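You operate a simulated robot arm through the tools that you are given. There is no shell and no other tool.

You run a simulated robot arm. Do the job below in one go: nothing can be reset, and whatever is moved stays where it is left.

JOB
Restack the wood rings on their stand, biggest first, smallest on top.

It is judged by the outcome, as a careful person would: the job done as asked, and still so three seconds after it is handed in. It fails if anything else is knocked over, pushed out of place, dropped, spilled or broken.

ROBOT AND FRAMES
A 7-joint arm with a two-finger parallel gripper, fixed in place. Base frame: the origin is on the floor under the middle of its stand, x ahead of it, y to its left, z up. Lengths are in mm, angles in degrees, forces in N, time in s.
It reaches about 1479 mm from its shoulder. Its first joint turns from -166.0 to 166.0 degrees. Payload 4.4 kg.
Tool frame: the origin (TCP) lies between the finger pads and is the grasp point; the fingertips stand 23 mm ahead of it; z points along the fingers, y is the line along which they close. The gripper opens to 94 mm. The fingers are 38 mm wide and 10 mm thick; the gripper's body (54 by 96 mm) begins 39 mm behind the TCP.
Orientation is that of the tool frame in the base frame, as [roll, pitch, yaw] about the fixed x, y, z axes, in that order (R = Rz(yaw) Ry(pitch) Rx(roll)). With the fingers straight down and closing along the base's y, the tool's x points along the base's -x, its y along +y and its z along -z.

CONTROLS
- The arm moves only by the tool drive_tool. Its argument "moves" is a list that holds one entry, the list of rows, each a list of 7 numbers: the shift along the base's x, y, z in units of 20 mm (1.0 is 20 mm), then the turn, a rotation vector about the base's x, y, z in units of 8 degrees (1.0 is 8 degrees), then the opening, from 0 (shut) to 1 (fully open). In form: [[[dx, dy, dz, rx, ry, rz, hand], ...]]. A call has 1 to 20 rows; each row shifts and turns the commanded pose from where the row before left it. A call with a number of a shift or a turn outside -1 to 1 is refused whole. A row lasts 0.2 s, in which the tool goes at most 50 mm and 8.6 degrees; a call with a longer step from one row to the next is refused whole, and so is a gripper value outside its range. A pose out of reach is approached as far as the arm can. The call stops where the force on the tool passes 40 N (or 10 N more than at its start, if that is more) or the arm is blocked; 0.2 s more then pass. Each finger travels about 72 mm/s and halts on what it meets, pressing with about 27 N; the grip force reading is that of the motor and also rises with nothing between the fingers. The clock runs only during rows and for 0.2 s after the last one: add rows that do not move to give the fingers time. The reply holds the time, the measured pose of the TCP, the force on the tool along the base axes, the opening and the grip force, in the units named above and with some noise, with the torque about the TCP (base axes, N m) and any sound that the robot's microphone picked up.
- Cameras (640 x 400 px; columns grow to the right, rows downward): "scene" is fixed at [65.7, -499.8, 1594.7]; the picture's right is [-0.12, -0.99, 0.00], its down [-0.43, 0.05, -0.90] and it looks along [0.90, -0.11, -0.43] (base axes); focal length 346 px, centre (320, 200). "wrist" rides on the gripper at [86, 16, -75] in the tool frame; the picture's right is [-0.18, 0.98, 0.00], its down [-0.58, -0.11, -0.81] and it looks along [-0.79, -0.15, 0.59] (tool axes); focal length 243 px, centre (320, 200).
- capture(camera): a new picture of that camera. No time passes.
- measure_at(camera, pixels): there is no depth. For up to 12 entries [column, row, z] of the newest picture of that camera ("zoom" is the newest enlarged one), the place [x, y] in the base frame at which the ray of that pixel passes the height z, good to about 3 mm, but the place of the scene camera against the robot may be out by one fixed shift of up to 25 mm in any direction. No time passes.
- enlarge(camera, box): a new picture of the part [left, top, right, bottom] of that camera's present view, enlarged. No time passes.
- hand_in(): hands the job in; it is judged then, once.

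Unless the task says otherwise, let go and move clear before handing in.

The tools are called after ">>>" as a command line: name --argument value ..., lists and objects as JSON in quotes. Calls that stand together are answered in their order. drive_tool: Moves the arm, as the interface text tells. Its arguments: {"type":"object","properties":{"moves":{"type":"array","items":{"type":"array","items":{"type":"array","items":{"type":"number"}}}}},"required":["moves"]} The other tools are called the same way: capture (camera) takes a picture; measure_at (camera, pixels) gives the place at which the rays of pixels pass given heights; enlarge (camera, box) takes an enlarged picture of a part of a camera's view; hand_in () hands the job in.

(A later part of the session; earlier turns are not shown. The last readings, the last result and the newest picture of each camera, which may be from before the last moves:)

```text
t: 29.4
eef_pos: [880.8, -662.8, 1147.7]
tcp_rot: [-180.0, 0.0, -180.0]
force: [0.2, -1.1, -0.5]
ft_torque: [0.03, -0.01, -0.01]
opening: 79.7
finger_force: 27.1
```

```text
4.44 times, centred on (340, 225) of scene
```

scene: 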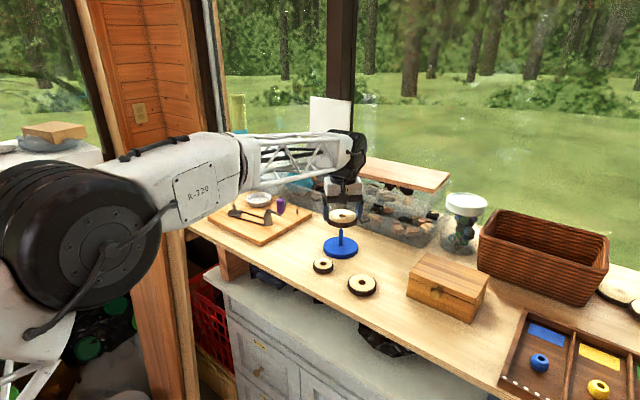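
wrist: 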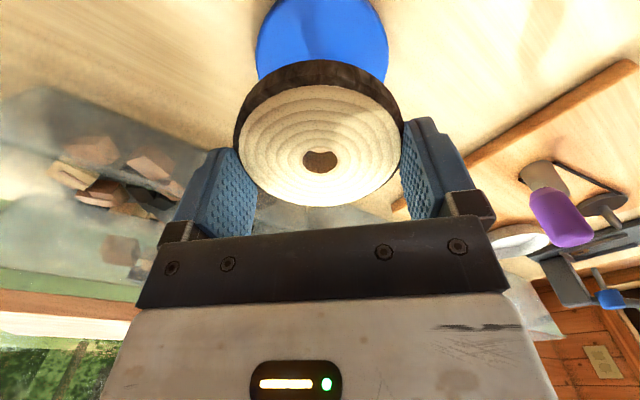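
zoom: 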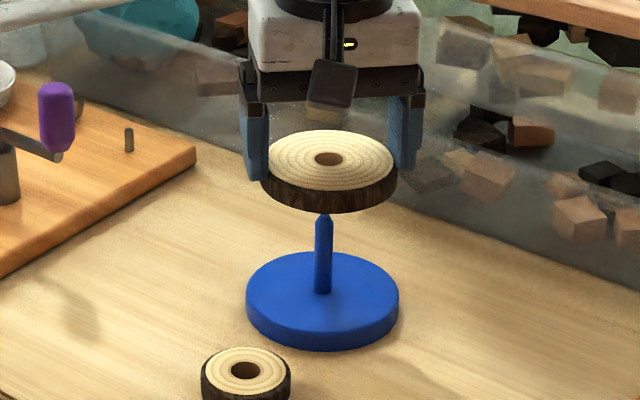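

In the scene zoom the peg tip (324,222) sits under the ring's hole (327,158), and the wrist view shows the base ~1 mm to +y. I'll nudge +1 mm in x and y and start lowering the ring onto the peg slowly.

>>> drive_tool --moves '[[[0.05, 0.06, -0.3, 0, 0, 0, 0.6], [0, 0, -0.4, 0, 0, 0, 0.6], [0, 0, -0.4, 0, 0, 0, 0.6], [0, 0, -0.3, 0, 0, 0, 0.6], [0, 0, -0.3, 0, 0, 0, 0.6], [0, 0, -0.3, 0, 0, 0, 0.6], [0, 0, 0, 0, 0, 0, 0.6]]]'

>>> capture --camera "wrist"

>>> enlarge --camera "wrist" --box '[220, 0, 420, 220]'

>>> enlarge --camera "scene" --box '[290, 180, 390, 270]'

```text
t: 31.0
eef_pos: [882.2, -657.9, 1106.8]
tcp_rot: [-180.0, 0.0, -179.9]
force: [-0.4, -0.1, -0.1]
ft_torque: [-0.02, -0.01, 0.0]
opening: 80.0
finger_force: 27.2
```

```text
taken
```

wrist: 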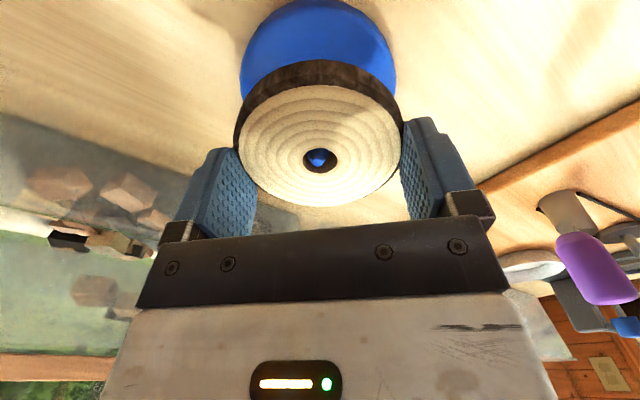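

```text
1.82 times, centred on (320, 110) of wrist
```

zoom: 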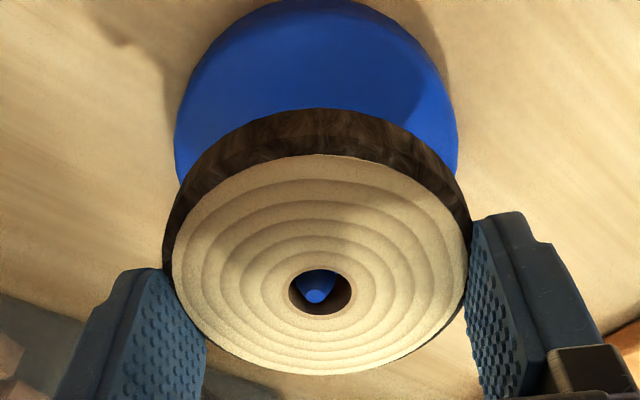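

```text
4.44 times, centred on (340, 225) of scene
```

zoom: 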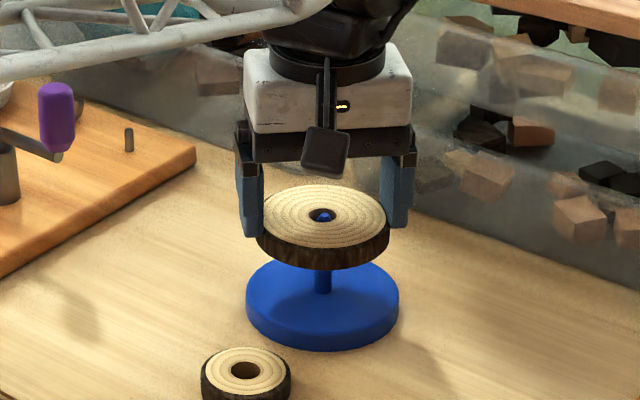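

The peg tip is inside the hole: tip at zoom (316,296) vs hole centre (321,292), so I'm ~1.5 mm too far +y and short in x. I'll correct that and lower another 24 mm.

>>> drive_tool --moves '[[[0.07, -0.07, -0.1, 0, 0, 0, 0.6], [0, 0, -0.3, 0, 0, 0, 0.6], [0, 0, -0.3, 0, 0, 0, 0.6], [0, 0, -0.3, 0, 0, 0, 0.6], [0, 0, -0.2, 0, 0, 0, 0.6], [0, 0, 0, 0, 0, 0, 0.6]]]'

>>> enlarge --camera "wrist" --box '[220, 0, 420, 220]'

>>> enlarge --camera "scene" --box '[290, 180, 390, 270]'

```text
t: 32.4
eef_pos: [884.8, -660.4, 1082.9]
tcp_rot: [179.9, 0.0, 180.0]
force: [-0.4, -0.8, 0.0]
ft_torque: [-0.01, -0.01, -0.02]
opening: 79.4
finger_force: 26.8
```

```text
1.82 times, centred on (320, 110) of wrist
```

zoom: 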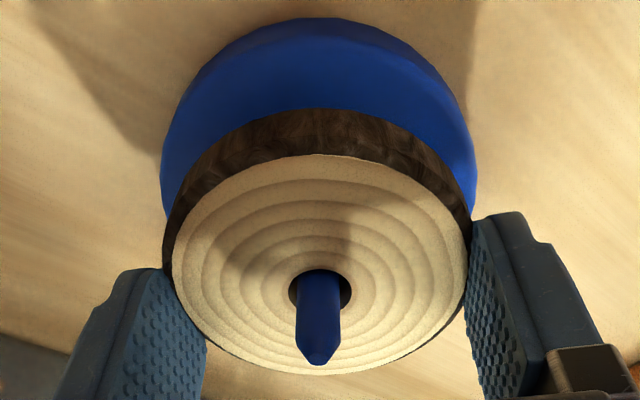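

```text
4.44 times, centred on (340, 225) of scene
```

zoom: 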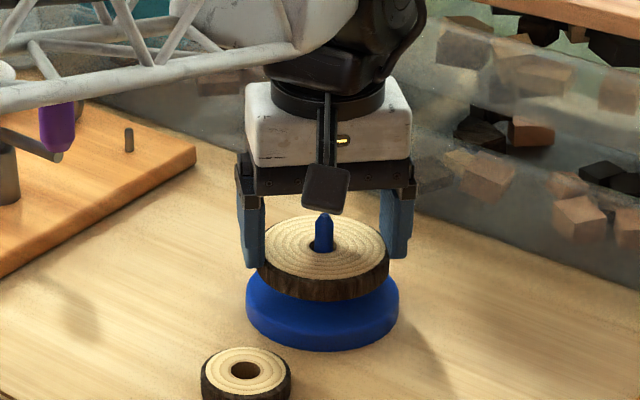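

The ring is threaded on the peg with no contact force. I'll lower 12 mm, then creep to contact with the base.

>>> drive_tool --moves '[[[0, -0.02, -0.3, 0, 0, 0, 0.6], [0, 0, -0.3, 0, 0, 0, 0.6], [0, 0, -0.1, 0, 0, 0, 0.6], [0, 0, 0, 0, 0, 0, 0.6]]]'

>>> enlarge --camera "wrist" --box '[220, 0, 420, 220]'

>>> enlarge --camera "scene" --box '[300, 200, 380, 270]'

```text
t: 33.4
eef_pos: [884.3, -660.7, 1069.0]
tcp_rot: [-180.0, 0.0, 180.0]
force: [0.2, 0.4, -1.0]
ft_torque: [0.01, -0.03, 0.02]
opening: 79.5
finger_force: 27.5
```

```text
1.82 times, centred on (320, 110) of wrist
```

zoom: 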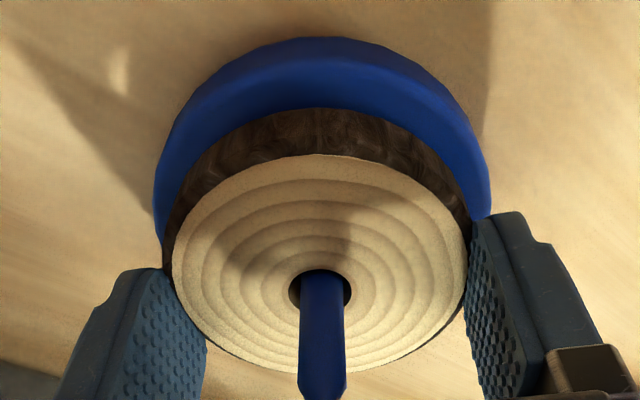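

```text
5.71 times, centred on (340, 235) of scene
```

zoom: 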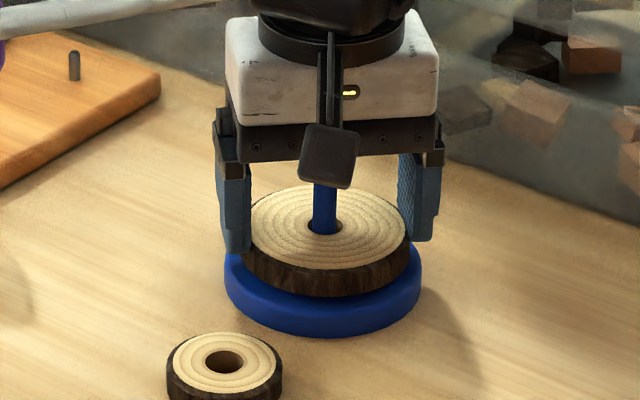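

Peg column 322 and hole 321 coincide, with a few mm to go. Creeping down in 2 mm steps.

>>> drive_tool --moves '[[[0, 0, -0.1, 0, 0, 0, 0.6], [0, 0, 0, 0, 0, 0, 0.6]]]'

```text
t: 34.0
eef_pos: [883.8, -660.7, 1066.7]
tcp_rot: [-179.9, -0.1, -179.9]
force: [-0.1, 0.1, -0.9]
ft_torque: [0.0, 0.05, 0.02]
opening: 79.4
finger_force: 27.3
```

>>> drive_tool --moves '[[[0, 0, -0.1, 0, 0, 0, 0.6], [0, 0, 0, 0, 0, 0, 0.6]]]'

```text
t: 34.6
eef_pos: [883.8, -661.1, 1066.8]
tcp_rot: [-180.0, 0.1, 180.0]
force: [-0.4, -1.5, 1.9]
ft_torque: [0.07, 0.04, 0.01]
opening: 79.4
finger_force: 26.7
```

A slight upward force of 2 N at z≈1066.7 means the ring is just resting on the base. I'll release and lift straight up.

>>> drive_tool --moves '[[[0, 0, 0, 0, 0, 0, 0.88], [0, 0, 0, 0, 0, 0, 0.94], [0, 0, 0, 0, 0, 0, 1], [0, 0, 0, 0, 0, 0, 1], [0, 0, 0.4, 0, 0, 0, 1], [0, 0, 0.8, 0, 0, 0, 1], [0, 0, 0.9, 0, 0, 0, 1], [0, 0, 0.9, 0, 0, 0, 1], [0, 0, 0.9, 0, 0, 0, 1], [0, 0, 0.6, 0, 0, 0, 1], [0, 0, 0, 0, 0, 0, 1]]]'

>>> capture --camera "wrist"

>>> enlarge --camera "scene" --box '[280, 200, 400, 310]'

```text
t: 37.0
eef_pos: [882.4, -660.8, 1156.2]
tcp_rot: [-179.9, 0.1, -180.0]
force: [0.7, 0.2, -0.5]
ft_torque: [0.01, 0.01, 0.01]
opening: 94.1
finger_force: 0.0
```

```text
taken
```

wrist: 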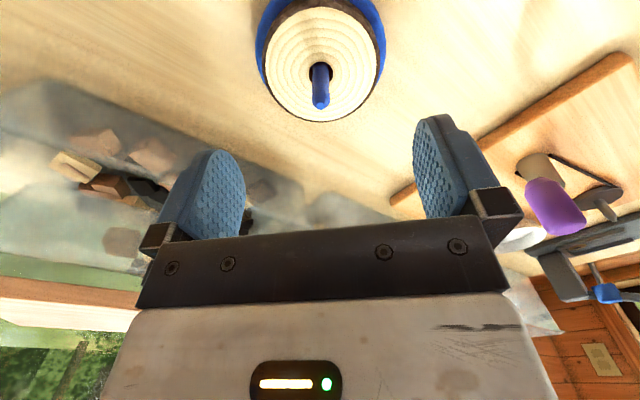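

```text
3.64 times, centred on (340, 255) of scene
```

zoom: 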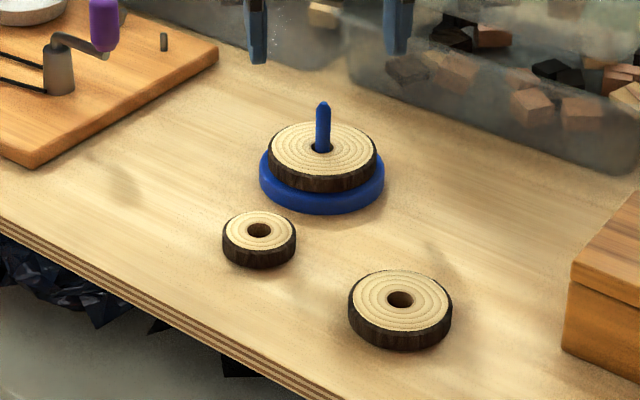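

The big ring is seated on the base. Now moving to the middle ring at about (711,-682).

>>> drive_tool --moves '[[[-0.966, -0.117, 0, 0, 0, 0, 1], [-0.966, -0.117, 0, 0, 0, 0, 1], [-0.966, -0.117, 0, 0, 0, 0, 1], [-0.966, -0.117, 0, 0, 0, 0, 1], [-0.966, -0.117, 0, 0, 0, 0, 1], [-0.966, -0.117, -0.2, 0, 0, 0, 1], [-0.966, -0.117, -0.3, 0, 0, 0, 1], [-0.966, -0.117, -0.3, 0, 0, 0, 1], [-0.966, -0.117, -0.4, 0, 0, 0, 1], [0, 0, 0, 0, 0, 0, 1], [0, 0, 0, 0, 0, 0, 1]]]'

>>> capture --camera "wrist"

>>> enlarge --camera "wrist" --box '[200, 0, 440, 200]'

```text
t: 39.4
eef_pos: [708.4, -682.3, 1132.5]
tcp_rot: [-180.0, 0.1, 179.9]
force: [-1.1, 0.3, 0.9]
ft_torque: [0.0, -0.02, -0.01]
opening: 94.0
finger_force: 0.0
```

```text
taken
```

wrist: 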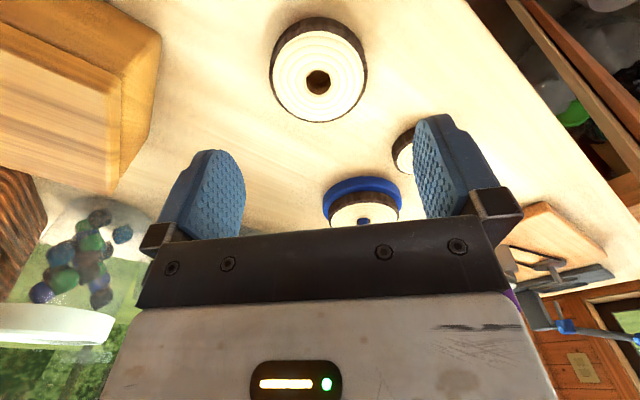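

```text
2.00 times, centred on (320, 100) of wrist
```

zoom: 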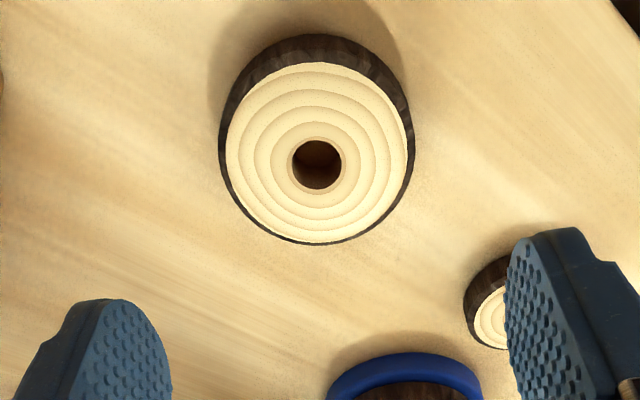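

The middle ring's hole is at zoom (317,164); the wooden box edge is visible at left around (118–160,35–192). Measuring both.

>>> measure_at --camera "zoom" --pixels '[[317, 164, 1035], [317, 164, 1039], [317, 164, 1043], [224, 150, 1039], [411, 150, 1039], [317, 62, 1039], [317, 245, 1039]]'

>>> measure_at --camera "wrist" --pixels '[[120, 193, 1024], [160, 35, 1090], [120, 90, 1090], [120, 90, 1110], [160, 35, 1024]]'

```text
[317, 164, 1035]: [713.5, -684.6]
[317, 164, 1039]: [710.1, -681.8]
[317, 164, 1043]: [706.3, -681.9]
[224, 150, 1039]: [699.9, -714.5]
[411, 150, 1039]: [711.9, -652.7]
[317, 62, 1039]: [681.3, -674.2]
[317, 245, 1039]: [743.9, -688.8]
```

```text
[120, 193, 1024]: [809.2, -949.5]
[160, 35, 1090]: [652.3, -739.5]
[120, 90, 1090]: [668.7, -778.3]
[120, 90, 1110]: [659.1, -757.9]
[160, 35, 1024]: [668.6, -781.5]
```

Middle ring centre ≈ (710,-682), diameter ≈65 mm; the box is >40 mm clear of the fingers. Descending to just above the ring's top.

>>> drive_tool --moves '[[[0.03, 0, -0.5, 0, 0, 0, 1], [0, 0, -0.75, 0, 0, 0, 1], [0, 0, -0.75, 0, 0, 0, 1], [0, 0, -0.7, 0, 0, 0, 1], [0, 0, -0.3, 0, 0, 0, 1], [0, 0, 0, 0, 0, 0, 1], [0, 0, 0, 0, 0, 0, 1]]]'

>>> capture --camera "wrist"

>>> enlarge --camera "scene" --box '[310, 230, 430, 310]'

>>> enlarge --camera "wrist" --box '[200, 0, 440, 200]'

```text
t: 41.0
eef_pos: [709.0, -682.4, 1072.2]
tcp_rot: [-180.0, 0.0, -179.9]
force: [-0.1, 0.3, 0.1]
ft_torque: [-0.02, 0.0, -0.01]
opening: 94.1
finger_force: 0.0
```

```text
taken
```

wrist: 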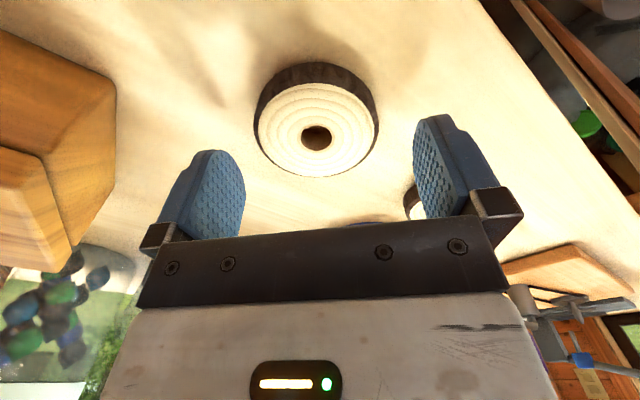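

```text
5.00 times, centred on (370, 270) of scene
```

zoom: 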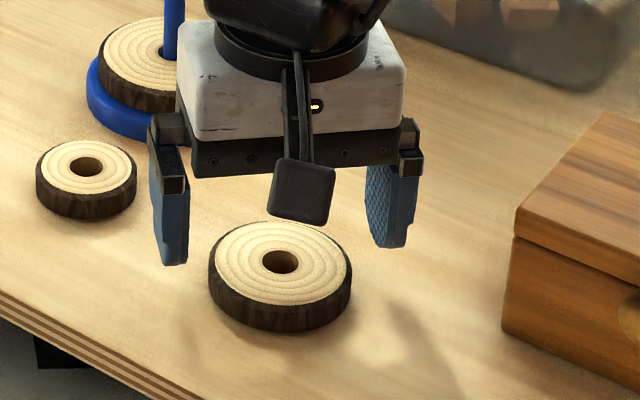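

```text
2.00 times, centred on (320, 100) of wrist
```

zoom: 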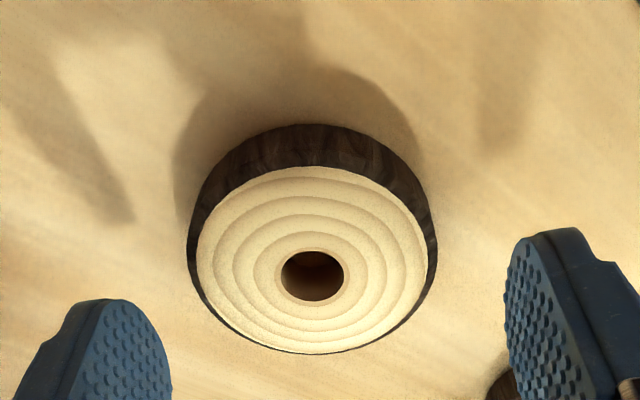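

The hole at (316,138) is about 2 mm off in -y and 2 mm in +x. I'll correct that, descend 20 mm and close gently.

>>> drive_tool --moves '[[[0.08, -0.1, 0, 0, 0, 0, 1], [0, 0, -0.4, 0, 0, 0, 1], [0, 0, -0.4, 0, 0, 0, 1], [0, 0, -0.2, 0, 0, 0, 1], [0, 0, 0, 0, 0, 0, 1], [0, 0, 0, 0, 0, 0, 1]]]'

>>> capture --camera "wrist"

```text
t: 42.4
eef_pos: [710.6, -683.4, 1050.5]
tcp_rot: [-180.0, 0.0, 180.0]
force: [-0.3, -0.7, 0.3]
ft_torque: [-0.02, -0.03, -0.04]
opening: 94.0
finger_force: 0.0
```

```text
taken
```

wrist: 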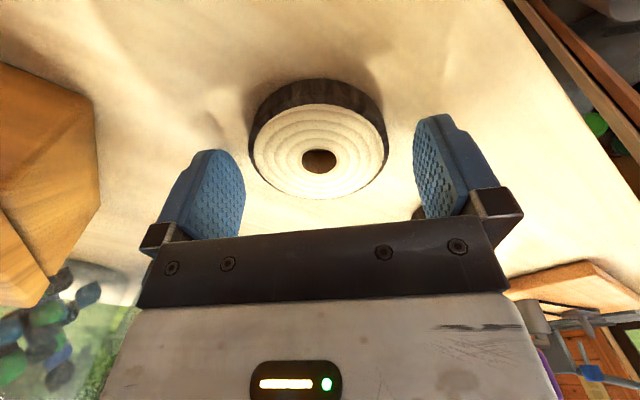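

Hole at (319,161) — well aligned at grasp height. Closing on the middle ring.

>>> drive_tool --moves '[[[0, 0, 0, 0, 0, 0, 0.85], [0, 0, 0, 0, 0, 0, 0.75], [0, 0, 0, 0, 0, 0, 0.65], [0, 0, 0, 0, 0, 0, 0.55], [0, 0, 0, 0, 0, 0, 0.45], [0, 0, 0, 0, 0, 0, 0.45]]]'

>>> capture --camera "wrist"

```text
t: 43.8
eef_pos: [710.6, -683.6, 1050.3]
tcp_rot: [180.0, 0.0, -179.9]
force: [0.5, -0.8, 0.3]
ft_torque: [-0.03, 0.02, 0.03]
opening: 65.7
finger_force: 26.5
```

```text
taken
```

wrist: 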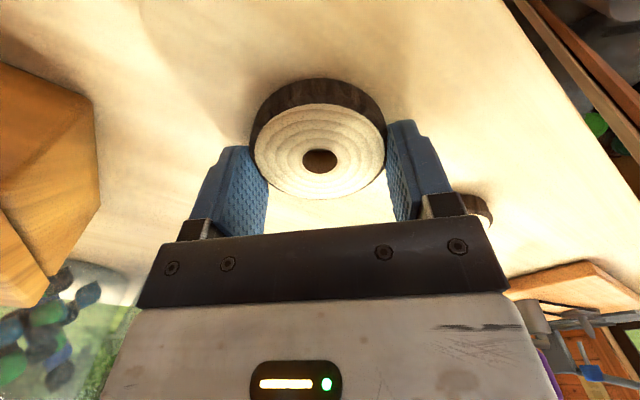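

Middle ring held at 65.7 mm (sizes are clearly 80 / 66 / 51 mm). Lifting and carrying it over the peg.

>>> drive_tool --moves '[[[0, 0, 0.4, 0, 0, 0, 0.45], [0, 0, 0.8, 0, 0, 0, 0.45], [0, 0, 0.9, 0, 0, 0, 0.45], [0, 0, 0.9, 0, 0, 0, 0.45], [0, 0, 0.9, 0, 0, 0, 0.45], [0, 0, 0.85, 0, 0, 0, 0.45], [0.957, 0.129, 0, 0, 0, 0, 0.45], [0.957, 0.129, 0, 0, 0, 0, 0.45], [0.957, 0.129, 0, 0, 0, 0, 0.45], [0.957, 0.129, 0, 0, 0, 0, 0.45], [0.957, 0.129, 0, 0, 0, 0, 0.45], [0.957, 0.129, 0, 0, 0, 0, 0.45], [0.957, 0.129, 0, 0, 0, 0, 0.45], [0.957, 0.129, 0, 0, 0, 0, 0.45], [0.957, 0.129, 0, 0, 0, 0, 0.45], [0, 0, 0, 0, 0, 0, 0.45], [0, 0, 0, 0, 0, 0, 0.45], [0, 0, 0, 0, 0, 0, 0.45]]]'

>>> capture --camera "wrist"

>>> enlarge --camera "wrist" --box '[220, 0, 420, 220]'

>>> enlarge --camera "scene" --box '[290, 180, 390, 280]'

```text
t: 47.6
eef_pos: [884.2, -661.9, 1147.8]
tcp_rot: [180.0, 0.1, -180.0]
force: [-0.2, -0.3, -0.7]
ft_torque: [-0.01, -0.01, 0.02]
opening: 65.5
finger_force: 27.5
```

```text
taken
```

wrist: 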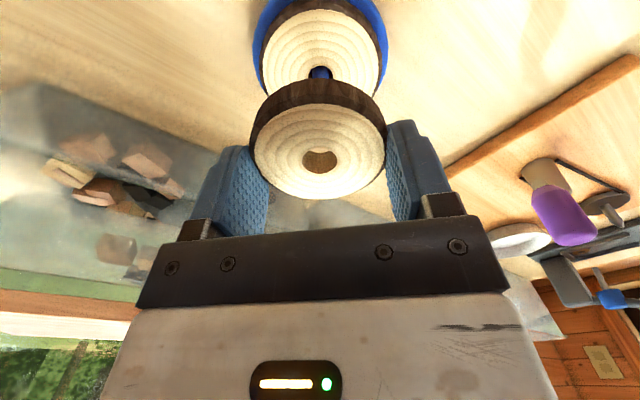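

```text
1.82 times, centred on (320, 110) of wrist
```

zoom: 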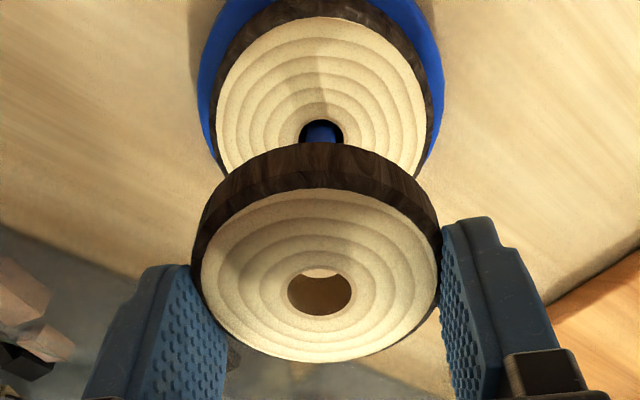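

```text
4.00 times, centred on (340, 230) of scene
```

zoom: 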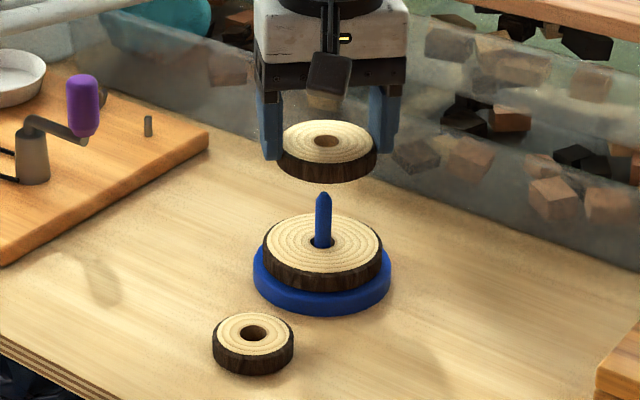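

Peg column 321 and held hole 320 line up. Lowering 40 mm so the tip enters the hole, then rechecking.

>>> drive_tool --moves '[[[0, 0, -0.3, 0, 0, 0, 0.45], [0, 0, -0.4, 0, 0, 0, 0.45], [0, 0, -0.4, 0, 0, 0, 0.45], [0, 0, -0.3, 0, 0, 0, 0.45], [0, 0, -0.3, 0, 0, 0, 0.45], [0, 0, -0.3, 0, 0, 0, 0.45], [0, 0, 0, 0, 0, 0, 0.45]]]'

>>> enlarge --camera "wrist" --box '[220, 0, 420, 220]'

>>> enlarge --camera "scene" --box '[290, 180, 390, 280]'

```text
t: 49.2
eef_pos: [884.2, -661.3, 1105.8]
tcp_rot: [179.9, -0.1, -180.0]
force: [0.5, -1.1, -0.4]
ft_torque: [-0.06, 0.0, -0.01]
opening: 65.3
finger_force: 27.3
```

```text
1.82 times, centred on (320, 110) of wrist
```

zoom: 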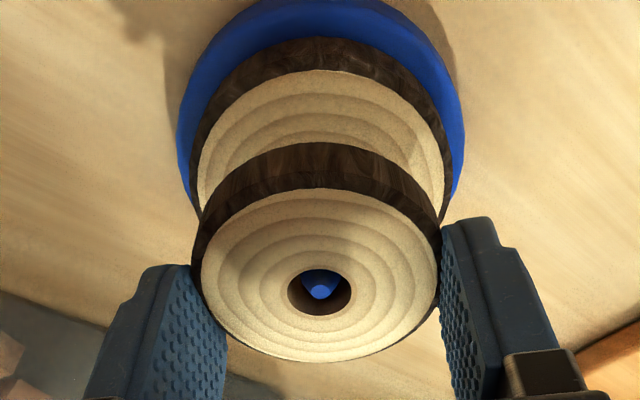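

```text
4.00 times, centred on (340, 230) of scene
```

zoom: 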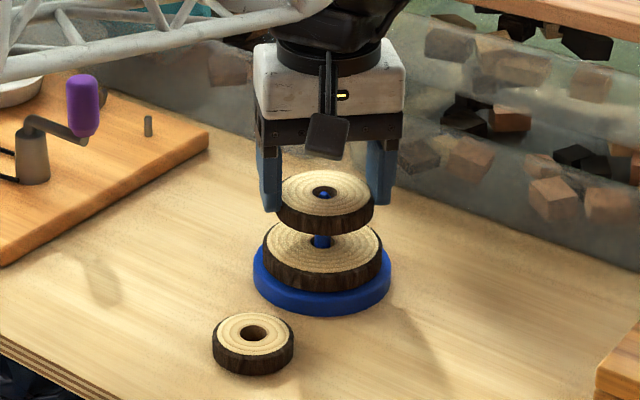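

The tip is dead centre in the hole. Lowering 18 mm more, then creeping to contact.

>>> drive_tool --moves '[[[0, 0, -0.3, 0, 0, 0, 0.45], [0, 0, -0.3, 0, 0, 0, 0.45], [0, 0, -0.3, 0, 0, 0, 0.45], [0, 0, 0, 0, 0, 0, 0.45]]]'

>>> enlarge --camera "wrist" --box '[220, 0, 420, 220]'

>>> enlarge --camera "scene" --box '[300, 200, 380, 270]'

```text
t: 50.2
eef_pos: [883.1, -660.2, 1088.2]
tcp_rot: [180.0, 0.0, -179.9]
force: [0.0, 0.2, 0.0]
ft_torque: [-0.01, -0.01, 0.01]
opening: 65.4
finger_force: 26.8
```

```text
1.82 times, centred on (320, 110) of wrist
```

zoom: 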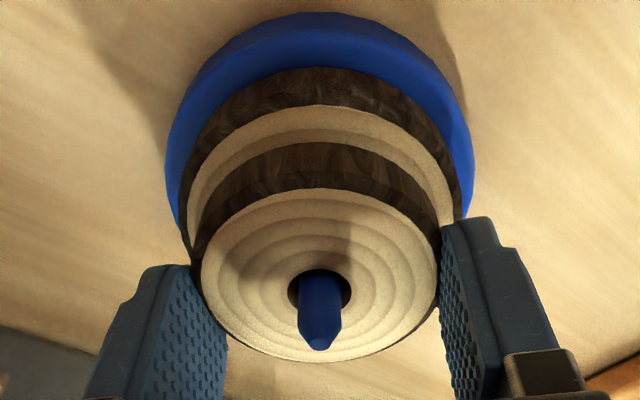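

```text
5.71 times, centred on (340, 235) of scene
```

zoom: 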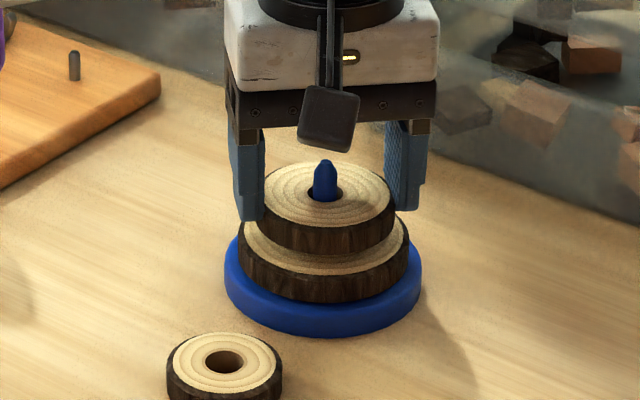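

Still free of contact with the peg through the hole and a few mm gap remaining. Creeping down in 2 mm steps.

>>> drive_tool --moves '[[[0, 0, -0.1, 0, 0, 0, 0.45], [0, 0, -0.1, 0, 0, 0, 0.45], [0, 0, 0, 0, 0, 0, 0.45]]]'

```text
t: 51.0
eef_pos: [884.1, -660.4, 1085.3]
tcp_rot: [-180.0, 0.0, -180.0]
force: [-0.1, 0.4, -0.5]
ft_torque: [0.03, -0.01, 0.01]
opening: 65.0
finger_force: 26.9
```

>>> drive_tool --moves '[[[0, 0, -0.1, 0, 0, 0, 0.45], [0, 0, 0, 0, 0, 0, 0.45]]]'

```text
t: 51.6
eef_pos: [885.0, -661.0, 1082.1]
tcp_rot: [-180.0, 0.0, 180.0]
force: [0.6, 0.5, 0.4]
ft_torque: [0.0, 0.01, -0.02]
opening: 64.9
finger_force: 26.9
```

>>> drive_tool --moves '[[[0, 0, -0.08, 0, 0, 0, 0.45], [0, 0, 0, 0, 0, 0, 0.45]]]'

>>> enlarge --camera "scene" --box '[310, 210, 370, 260]'

```text
t: 52.2
eef_pos: [885.1, -662.1, 1081.2]
tcp_rot: [-180.0, 0.0, 179.9]
force: [0.4, 1.0, 1.8]
ft_torque: [0.05, 0.05, 0.0]
opening: 64.9
finger_force: 27.2
```

```text
8.00 times, centred on (340, 235) of scene
```

zoom: 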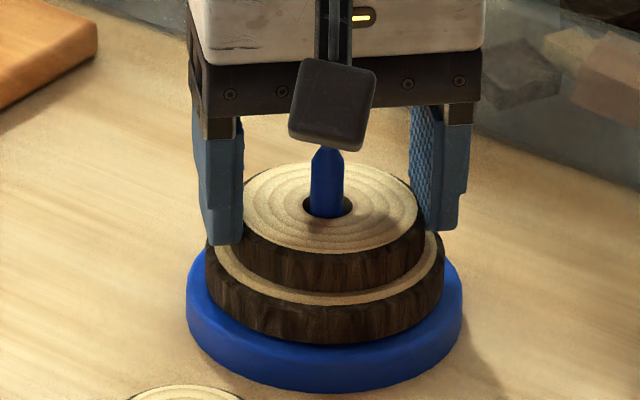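

Light contact (1.8 N) and the picture shows the ring resting on the big one. I'll release and lift straight up.

>>> drive_tool --moves '[[[0, 0, 0, 0, 0, 0, 0.74], [0, 0, 0, 0, 0, 0, 0.82], [0, 0, 0, 0, 0, 0, 0.9], [0, 0, 0, 0, 0, 0, 0.9], [0, 0, 0.4, 0, 0, 0, 0.9], [0, 0, 0.8, 0, 0, 0, 0.9], [0, 0, 0.9, 0, 0, 0, 0.9], [0, 0, 0.9, 0, 0, 0, 0.9], [0, 0, 0.7, 0, 0, 0, 0.9], [0, 0, 0, 0, 0, 0, 0.9]]]'

>>> capture --camera "wrist"

>>> enlarge --camera "scene" --box '[280, 200, 400, 310]'

```text
t: 54.4
eef_pos: [885.2, -660.9, 1155.2]
tcp_rot: [-179.9, 0.0, -179.9]
force: [-0.3, 0.5, -0.3]
ft_torque: [-0.04, -0.04, 0.0]
opening: 84.6
finger_force: 0.0
```

```text
taken
```

wrist: 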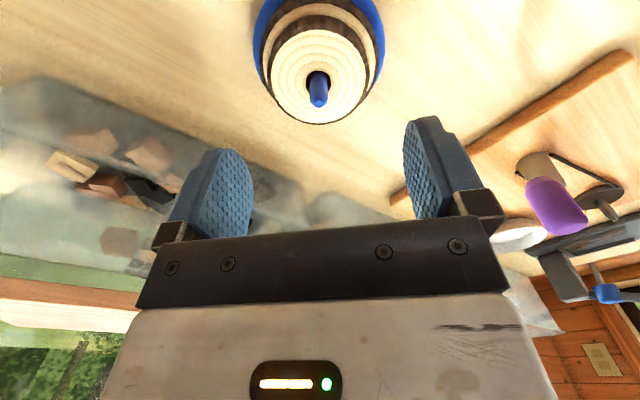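

```text
3.64 times, centred on (340, 255) of scene
```

zoom: 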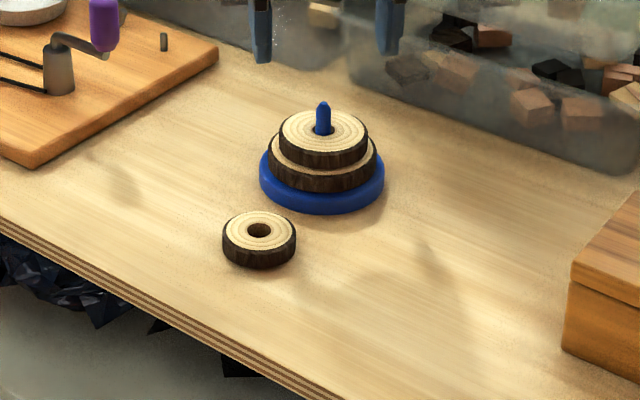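

Two rings are stacked properly. Now going for the small ring at about (796,-599.5).

>>> drive_tool --moves '[[[-0.885, 0.615, 0, 0, 0, 0, 0.9], [-0.885, 0.615, 0, 0, 0, 0, 0.9], [-0.885, 0.615, 0, 0, 0, 0, 0.9], [-0.885, 0.615, 0, 0, 0, 0, 0.9], [-0.885, 0.615, 0, 0, 0, 0, 0.9], [0, 0, -0.7, 0, 0, 0, 0.9], [0, 0, -0.7, 0, 0, 0, 0.9], [0, 0, -0.7, 0, 0, 0, 0.9], [0, 0, -0.7, 0, 0, 0, 0.9], [0, 0, -0.7, 0, 0, 0, 0.9], [0, 0, -0.5, 0, 0, 0, 0.9], [0, 0, 0, 0, 0, 0, 0.9], [0, 0, 0, 0, 0, 0, 0.9]]]'

>>> capture --camera "wrist"

>>> enlarge --camera "wrist" --box '[200, 0, 440, 200]'

```text
t: 57.2
eef_pos: [794.5, -600.5, 1076.4]
tcp_rot: [-180.0, -0.1, 179.9]
force: [-0.2, 0.7, 0.8]
ft_torque: [-0.03, -0.01, 0.05]
opening: 84.6
finger_force: 0.1
```

```text
taken
```

wrist: 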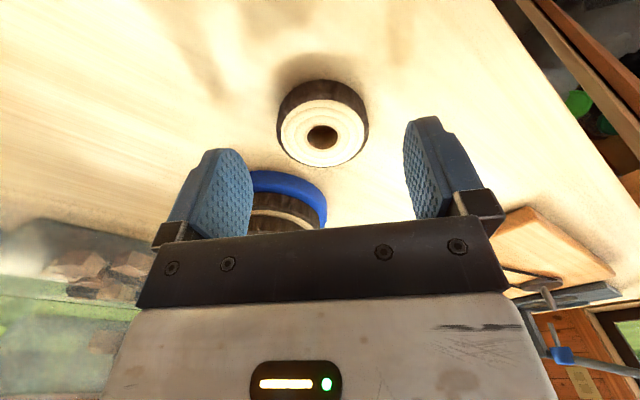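

```text
2.00 times, centred on (320, 100) of wrist
```

zoom: 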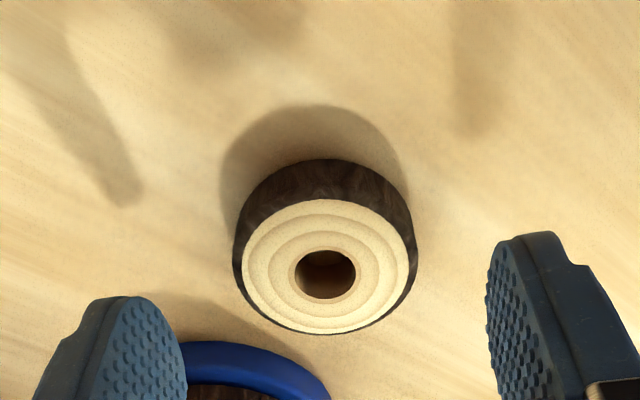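

>>> measure_at --camera "zoom" --pixels '[[325, 275, 1036], [325, 275, 1039], [325, 275, 1042], [241, 262, 1039], [411, 262, 1039], [325, 198, 1039], [325, 335, 1039]]'

```text
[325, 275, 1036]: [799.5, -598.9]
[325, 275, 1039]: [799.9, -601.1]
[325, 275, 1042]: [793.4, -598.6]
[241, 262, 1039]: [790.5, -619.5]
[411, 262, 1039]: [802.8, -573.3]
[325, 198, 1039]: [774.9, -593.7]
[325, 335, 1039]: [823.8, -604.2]
```

The small ring is at about (798,-599), so I'll shift +3 mm in x and +1.3 mm in y, then descend to grasp height.

>>> drive_tool --moves '[[[0.15, 0.065, 0, 0, 0, 0, 0.9], [0, 0, -0.4, 0, 0, 0, 0.9], [0, 0, -0.4, 0, 0, 0, 0.9], [0, 0, -0.3, 0, 0, 0, 0.9], [0, 0, 0, 0, 0, 0, 0.9], [0, 0, 0, 0, 0, 0, 0.9]]]'

>>> capture --camera "wrist"

```text
t: 58.6
eef_pos: [798.4, -598.7, 1051.7]
tcp_rot: [-179.9, 0.0, -180.0]
force: [0.2, -0.2, 0.1]
ft_torque: [0.0, -0.01, 0.02]
opening: 84.5
finger_force: 0.0
```

```text
taken
```

wrist: 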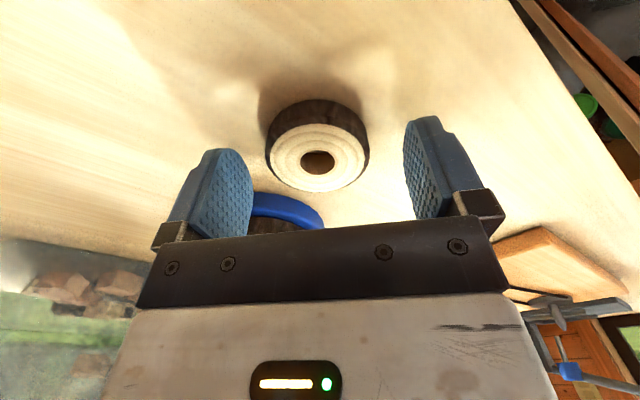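

Hole at (318,163), aligned within ~1 mm. Closing on the small ring.

>>> drive_tool --moves '[[[0, 0, 0, 0, 0, 0, 0.75], [0, 0, 0, 0, 0, 0, 0.65], [0, 0, 0, 0, 0, 0, 0.55], [0, 0, 0, 0, 0, 0, 0.45], [0, 0, 0, 0, 0, 0, 0.35], [0, 0, 0, 0, 0, 0, 0.3], [0, 0, 0, 0, 0, 0, 0.3]]]'

>>> capture --camera "wrist"

```text
t: 60.2
eef_pos: [797.3, -599.2, 1052.4]
tcp_rot: [-179.9, 0.0, 179.9]
force: [-0.5, -1.0, 0.4]
ft_torque: [-0.02, 0.02, 0.01]
opening: 50.4
finger_force: 27.0
```

```text
taken
```

wrist: 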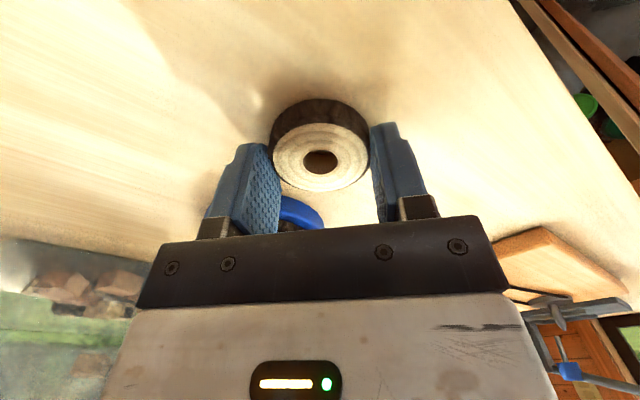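

Small ring gripped at 50.4 mm. Lifting 95 mm and carrying it over the peg.

>>> drive_tool --moves '[[[0, 0, 0.4, 0, 0, 0, 0.3], [0, 0, 0.8, 0, 0, 0, 0.3], [0, 0, 0.9, 0, 0, 0, 0.3], [0, 0, 0.9, 0, 0, 0, 0.3], [0, 0, 0.9, 0, 0, 0, 0.3], [0, 0, 0.85, 0, 0, 0, 0.3], [0, 0, 0, 0, 0, 0, 0.3], [0.85, -0.628, 0, 0, 0, 0, 0.3], [0.85, -0.628, 0, 0, 0, 0, 0.3], [0.85, -0.628, 0, 0, 0, 0, 0.3], [0.85, -0.628, 0, 0, 0, 0, 0.3], [0.85, -0.628, 0, 0, 0, 0, 0.3], [0, 0, 0, 0, 0, 0, 0.3], [0, 0, 0, 0, 0, 0, 0.3], [0, 0, 0, 0, 0, 0, 0.3]]]'

>>> enlarge --camera "wrist" --box '[220, 0, 420, 220]'

>>> enlarge --camera "scene" --box '[290, 180, 390, 280]'

```text
t: 63.4
eef_pos: [882.3, -659.3, 1150.6]
tcp_rot: [180.0, 0.0, -179.9]
force: [0.3, -0.3, 0.3]
ft_torque: [0.05, -0.02, 0.02]
opening: 50.2
finger_force: 27.0
```

```text
1.82 times, centred on (320, 110) of wrist
```

zoom: 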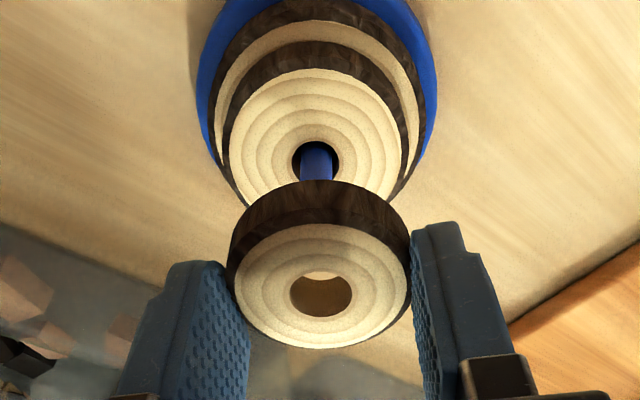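

```text
4.00 times, centred on (340, 230) of scene
```

zoom: 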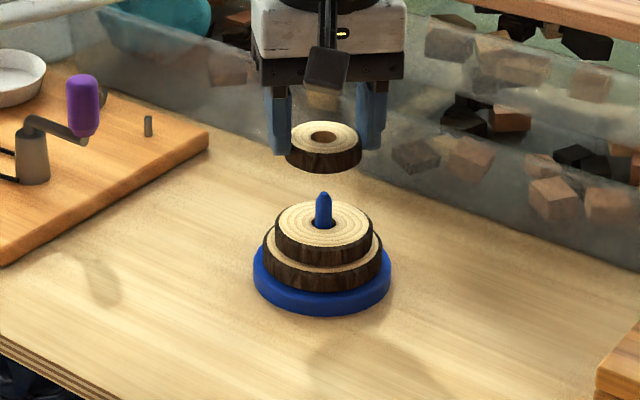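

The peg column (316) is ~6 zoom px left of the hole (322), so I'm ~2 mm too far +y. Correcting by -2 mm in y and +1.5 mm in x, then lowering 40 mm.

>>> drive_tool --moves '[[[0.07, -0.1, 0, 0, 0, 0, 0.3], [0, 0, -0.3, 0, 0, 0, 0.3], [0, 0, -0.3, 0, 0, 0, 0.3], [0, 0, -0.3, 0, 0, 0, 0.3], [0, 0, -0.2, 0, 0, 0, 0.3], [0, 0, 0, 0, 0, 0, 0.3]]]'

>>> enlarge --camera "wrist" --box '[220, 0, 420, 220]'

>>> enlarge --camera "scene" --box '[300, 190, 380, 260]'

```text
t: 64.8
eef_pos: [884.7, -662.7, 1124.4]
tcp_rot: [-180.0, 0.0, -180.0]
force: [1.2, 0.0, -0.7]
ft_torque: [0.01, 0.0, 0.0]
opening: 50.1
finger_force: 26.8
```

```text
1.82 times, centred on (320, 110) of wrist
```

zoom: 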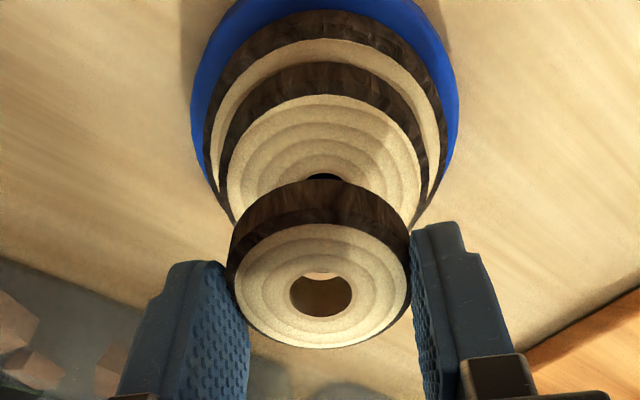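

```text
5.71 times, centred on (340, 225) of scene
```

zoom: 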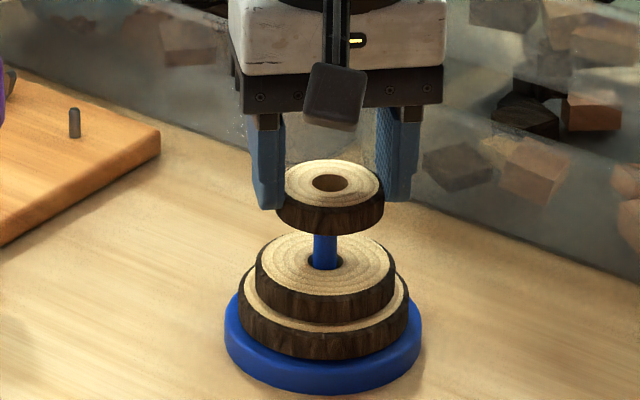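

Now the hole is ~1.5 mm too far toward -y (hole 321 vs base centre 325). I'll nudge +1.5 mm in y, then lower 16 mm so the tip enters.

>>> drive_tool --moves '[[[0, 0.075, 0, 0, 0, 0, 0.3], [0, 0, 0, 0, 0, 0, 0.3], [0, 0, -0.2, 0, 0, 0, 0.3], [0, 0, -0.2, 0, 0, 0, 0.3], [0, 0, -0.2, 0, 0, 0, 0.3], [0, 0, -0.2, 0, 0, 0, 0.3], [0, 0, 0, 0, 0, 0, 0.3]]]'

>>> enlarge --camera "wrist" --box '[220, 0, 420, 220]'

>>> enlarge --camera "scene" --box '[300, 190, 380, 260]'

```text
t: 66.4
eef_pos: [884.8, -660.9, 1109.5]
tcp_rot: [180.0, 0.0, 179.9]
force: [0.0, -1.0, 0.3]
ft_torque: [0.01, 0.0, 0.02]
opening: 50.0
finger_force: 27.2
```

```text
1.82 times, centred on (320, 110) of wrist
```

zoom: 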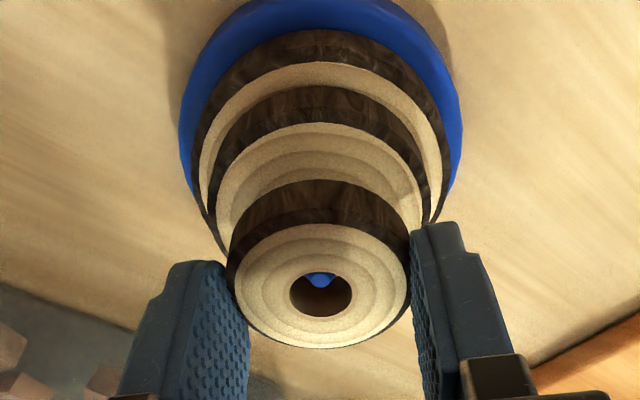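

```text
5.71 times, centred on (340, 225) of scene
```

zoom: 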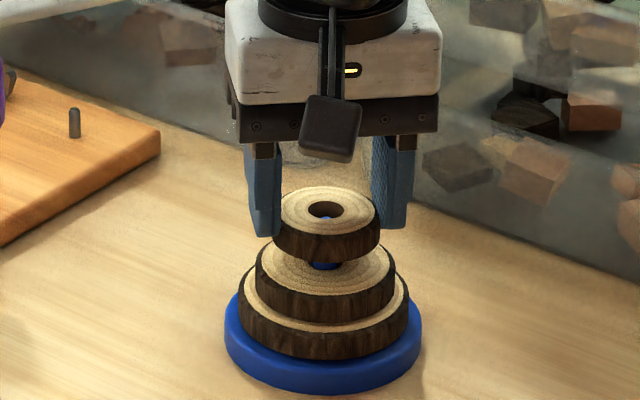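

The tip is centred in the hole. Lowering 6 mm, then creeping to contact (expected near z≈1098).

>>> drive_tool --moves '[[[0, 0, -0.15, 0, 0, 0, 0.3], [0, 0, -0.15, 0, 0, 0, 0.3], [0, 0, -0.1, 0, 0, 0, 0.3], [0, 0, 0, 0, 0, 0, 0.3]]]'

>>> enlarge --camera "wrist" --box '[220, 0, 420, 220]'

>>> enlarge --camera "scene" --box '[310, 200, 370, 260]'

```text
t: 67.4
eef_pos: [884.5, -662.0, 1101.0]
tcp_rot: [-180.0, -0.1, -180.0]
force: [0.6, 0.3, 0.4]
ft_torque: [0.0, 0.03, -0.02]
opening: 50.0
finger_force: 27.3
```

```text
1.82 times, centred on (320, 110) of wrist
```

zoom: 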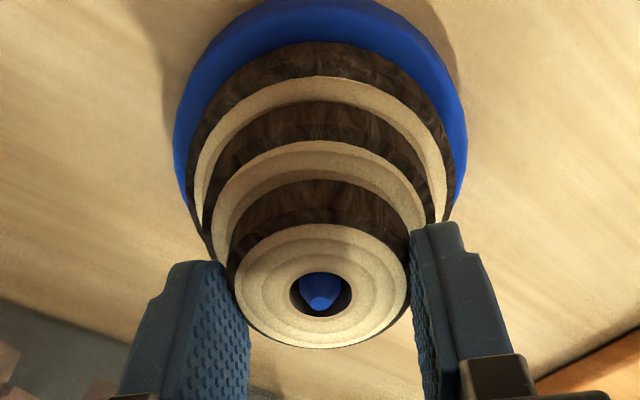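

```text
6.67 times, centred on (340, 230) of scene
```

zoom: 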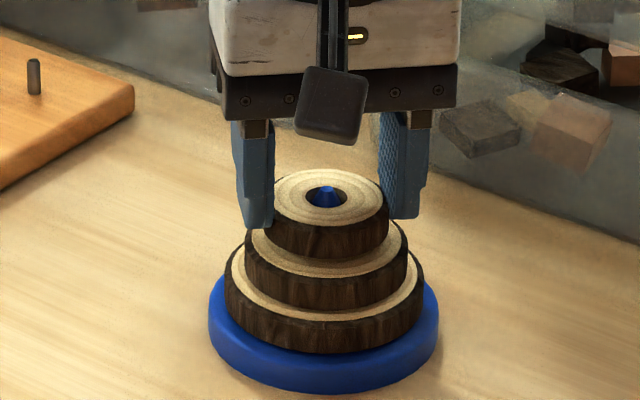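

The ring is threaded on the peg and nearly seated, with no force yet. Creeping down in small steps.

>>> drive_tool --moves '[[[0, 0, -0.1, 0, 0, 0, 0.3], [0, 0, 0, 0, 0, 0, 0.3]]]'

```text
t: 68.0
eef_pos: [884.5, -661.0, 1099.1]
tcp_rot: [-180.0, -0.1, -179.9]
force: [0.5, 0.2, -0.1]
ft_torque: [0.0, 0.02, 0.02]
opening: 49.8
finger_force: 26.4
```

>>> drive_tool --moves '[[[0, 0, -0.08, 0, 0, 0, 0.3], [0, 0, 0, 0, 0, 0, 0.3]]]'

```text
t: 68.6
eef_pos: [885.6, -661.0, 1096.7]
tcp_rot: [-179.9, 0.0, -179.9]
force: [-0.9, 1.0, 5.9]
ft_torque: [0.09, 0.09, -0.04]
opening: 49.7
finger_force: 26.7
```

Contact at 5.9 N: the small ring is seated on the middle one. Releasing and lifting straight up.

>>> drive_tool --moves '[[[0, 0, 0.04, 0, 0, 0, 0.3], [0, 0, 0, 0, 0, 0, 0.58], [0, 0, 0, 0, 0, 0, 0.66], [0, 0, 0, 0, 0, 0, 0.75], [0, 0, 0, 0, 0, 0, 0.75], [0, 0, 0.4, 0, 0, 0, 0.75], [0, 0, 0.7, 0, 0, 0, 0.75], [0, 0, 0.9, 0, 0, 0, 0.75], [0, 0, 0.9, 0, 0, 0, 0.75], [0, 0, 0.9, 0, 0, 0, 0.75], [0, 0, 0.9, 0, 0, 0, 0.75], [0, 0, 0, 0, 0, 0, 0.75]]]'

>>> capture --camera "wrist"

>>> capture --camera "scene"

>>> enlarge --camera "scene" --box '[300, 200, 380, 270]'

```text
t: 71.2
eef_pos: [885.1, -660.4, 1193.2]
tcp_rot: [179.9, -0.1, -180.0]
force: [0.4, -0.1, 0.7]
ft_torque: [0.0, 0.01, 0.02]
opening: 70.7
finger_force: 0.0
```

```text
taken
```

wrist: 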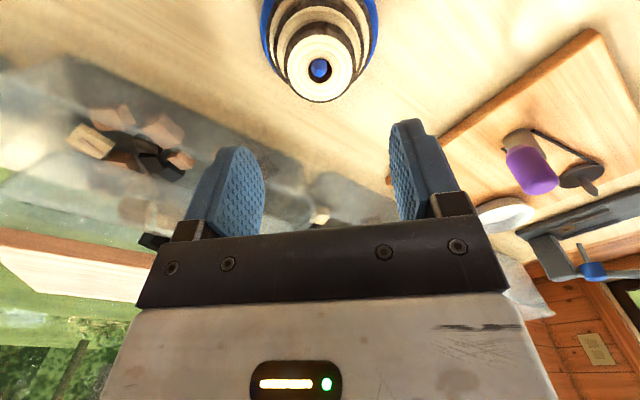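

```text
taken
```

scene: 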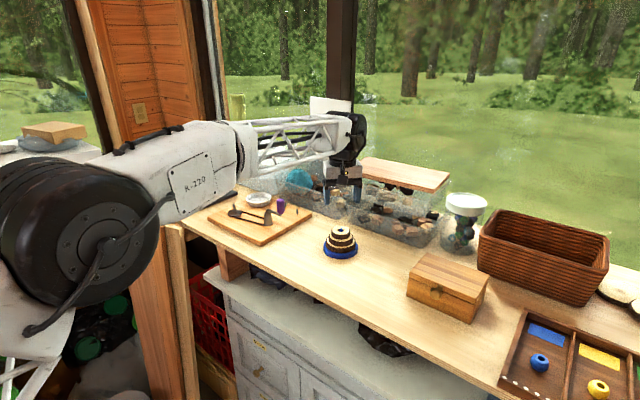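

```text
5.71 times, centred on (340, 235) of scene
```

zoom: 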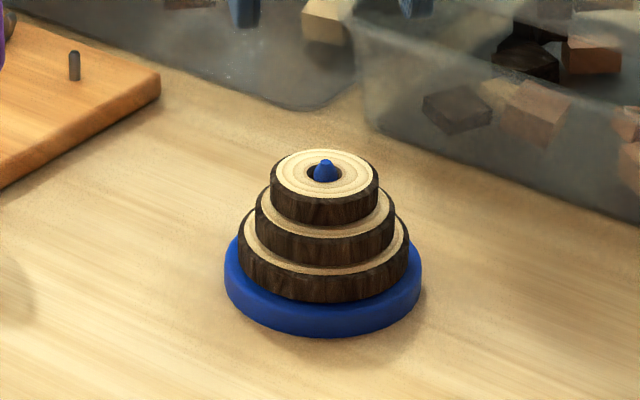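

All three rings are stacked on the stand, largest at the bottom and smallest on top, with the peg tip through the top hole at zoom (325,170). I'll back the arm away higher and then hand in.

>>> drive_tool --moves '[[[0, 0, 0.9, 0, 0, 0, 0.75], [0, 0, 0.9, 0, 0, 0, 0.75], [-0.6, 0.2, 0.8, 0, 0, 0, 0.75], [-0.9, 0.3, 0.3, 0, 0, 0, 0.75], [-0.9, 0.3, 0, 0, 0, 0, 0.75], [-0.9, 0.3, 0, 0, 0, 0, 0.75], [-0.9, 0.3, 0, 0, 0, 0, 0.75], [-0.9, 0.3, 0, 0, 0, 0, 0.75], [0, 0, 0, 0, 0, 0, 0.75], [0, 0, 0, 0, 0, 0, 0.75]]]'

>>> capture --camera "scene"

>>> enlarge --camera "wrist" --box '[200, 0, 440, 200]'

```text
t: 73.4
eef_pos: [783.0, -628.6, 1251.8]
tcp_rot: [180.0, 0.0, -179.9]
force: [0.0, 0.3, -0.3]
ft_torque: [0.03, -0.02, 0.04]
opening: 70.4
finger_force: 0.1
```

```text
taken
```

scene: 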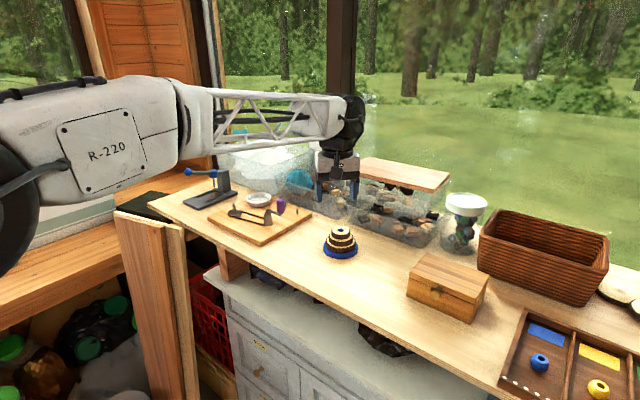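

```text
2.00 times, centred on (320, 100) of wrist
```

zoom: 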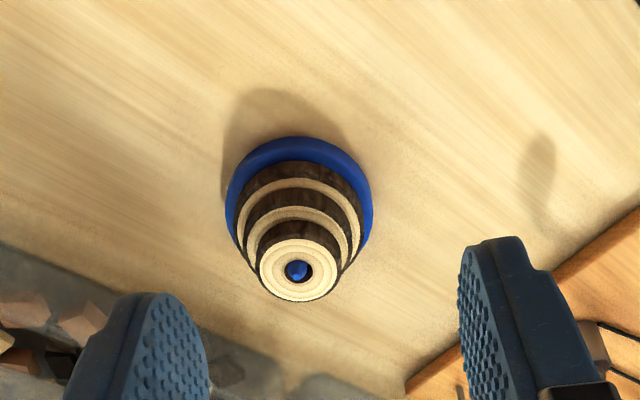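

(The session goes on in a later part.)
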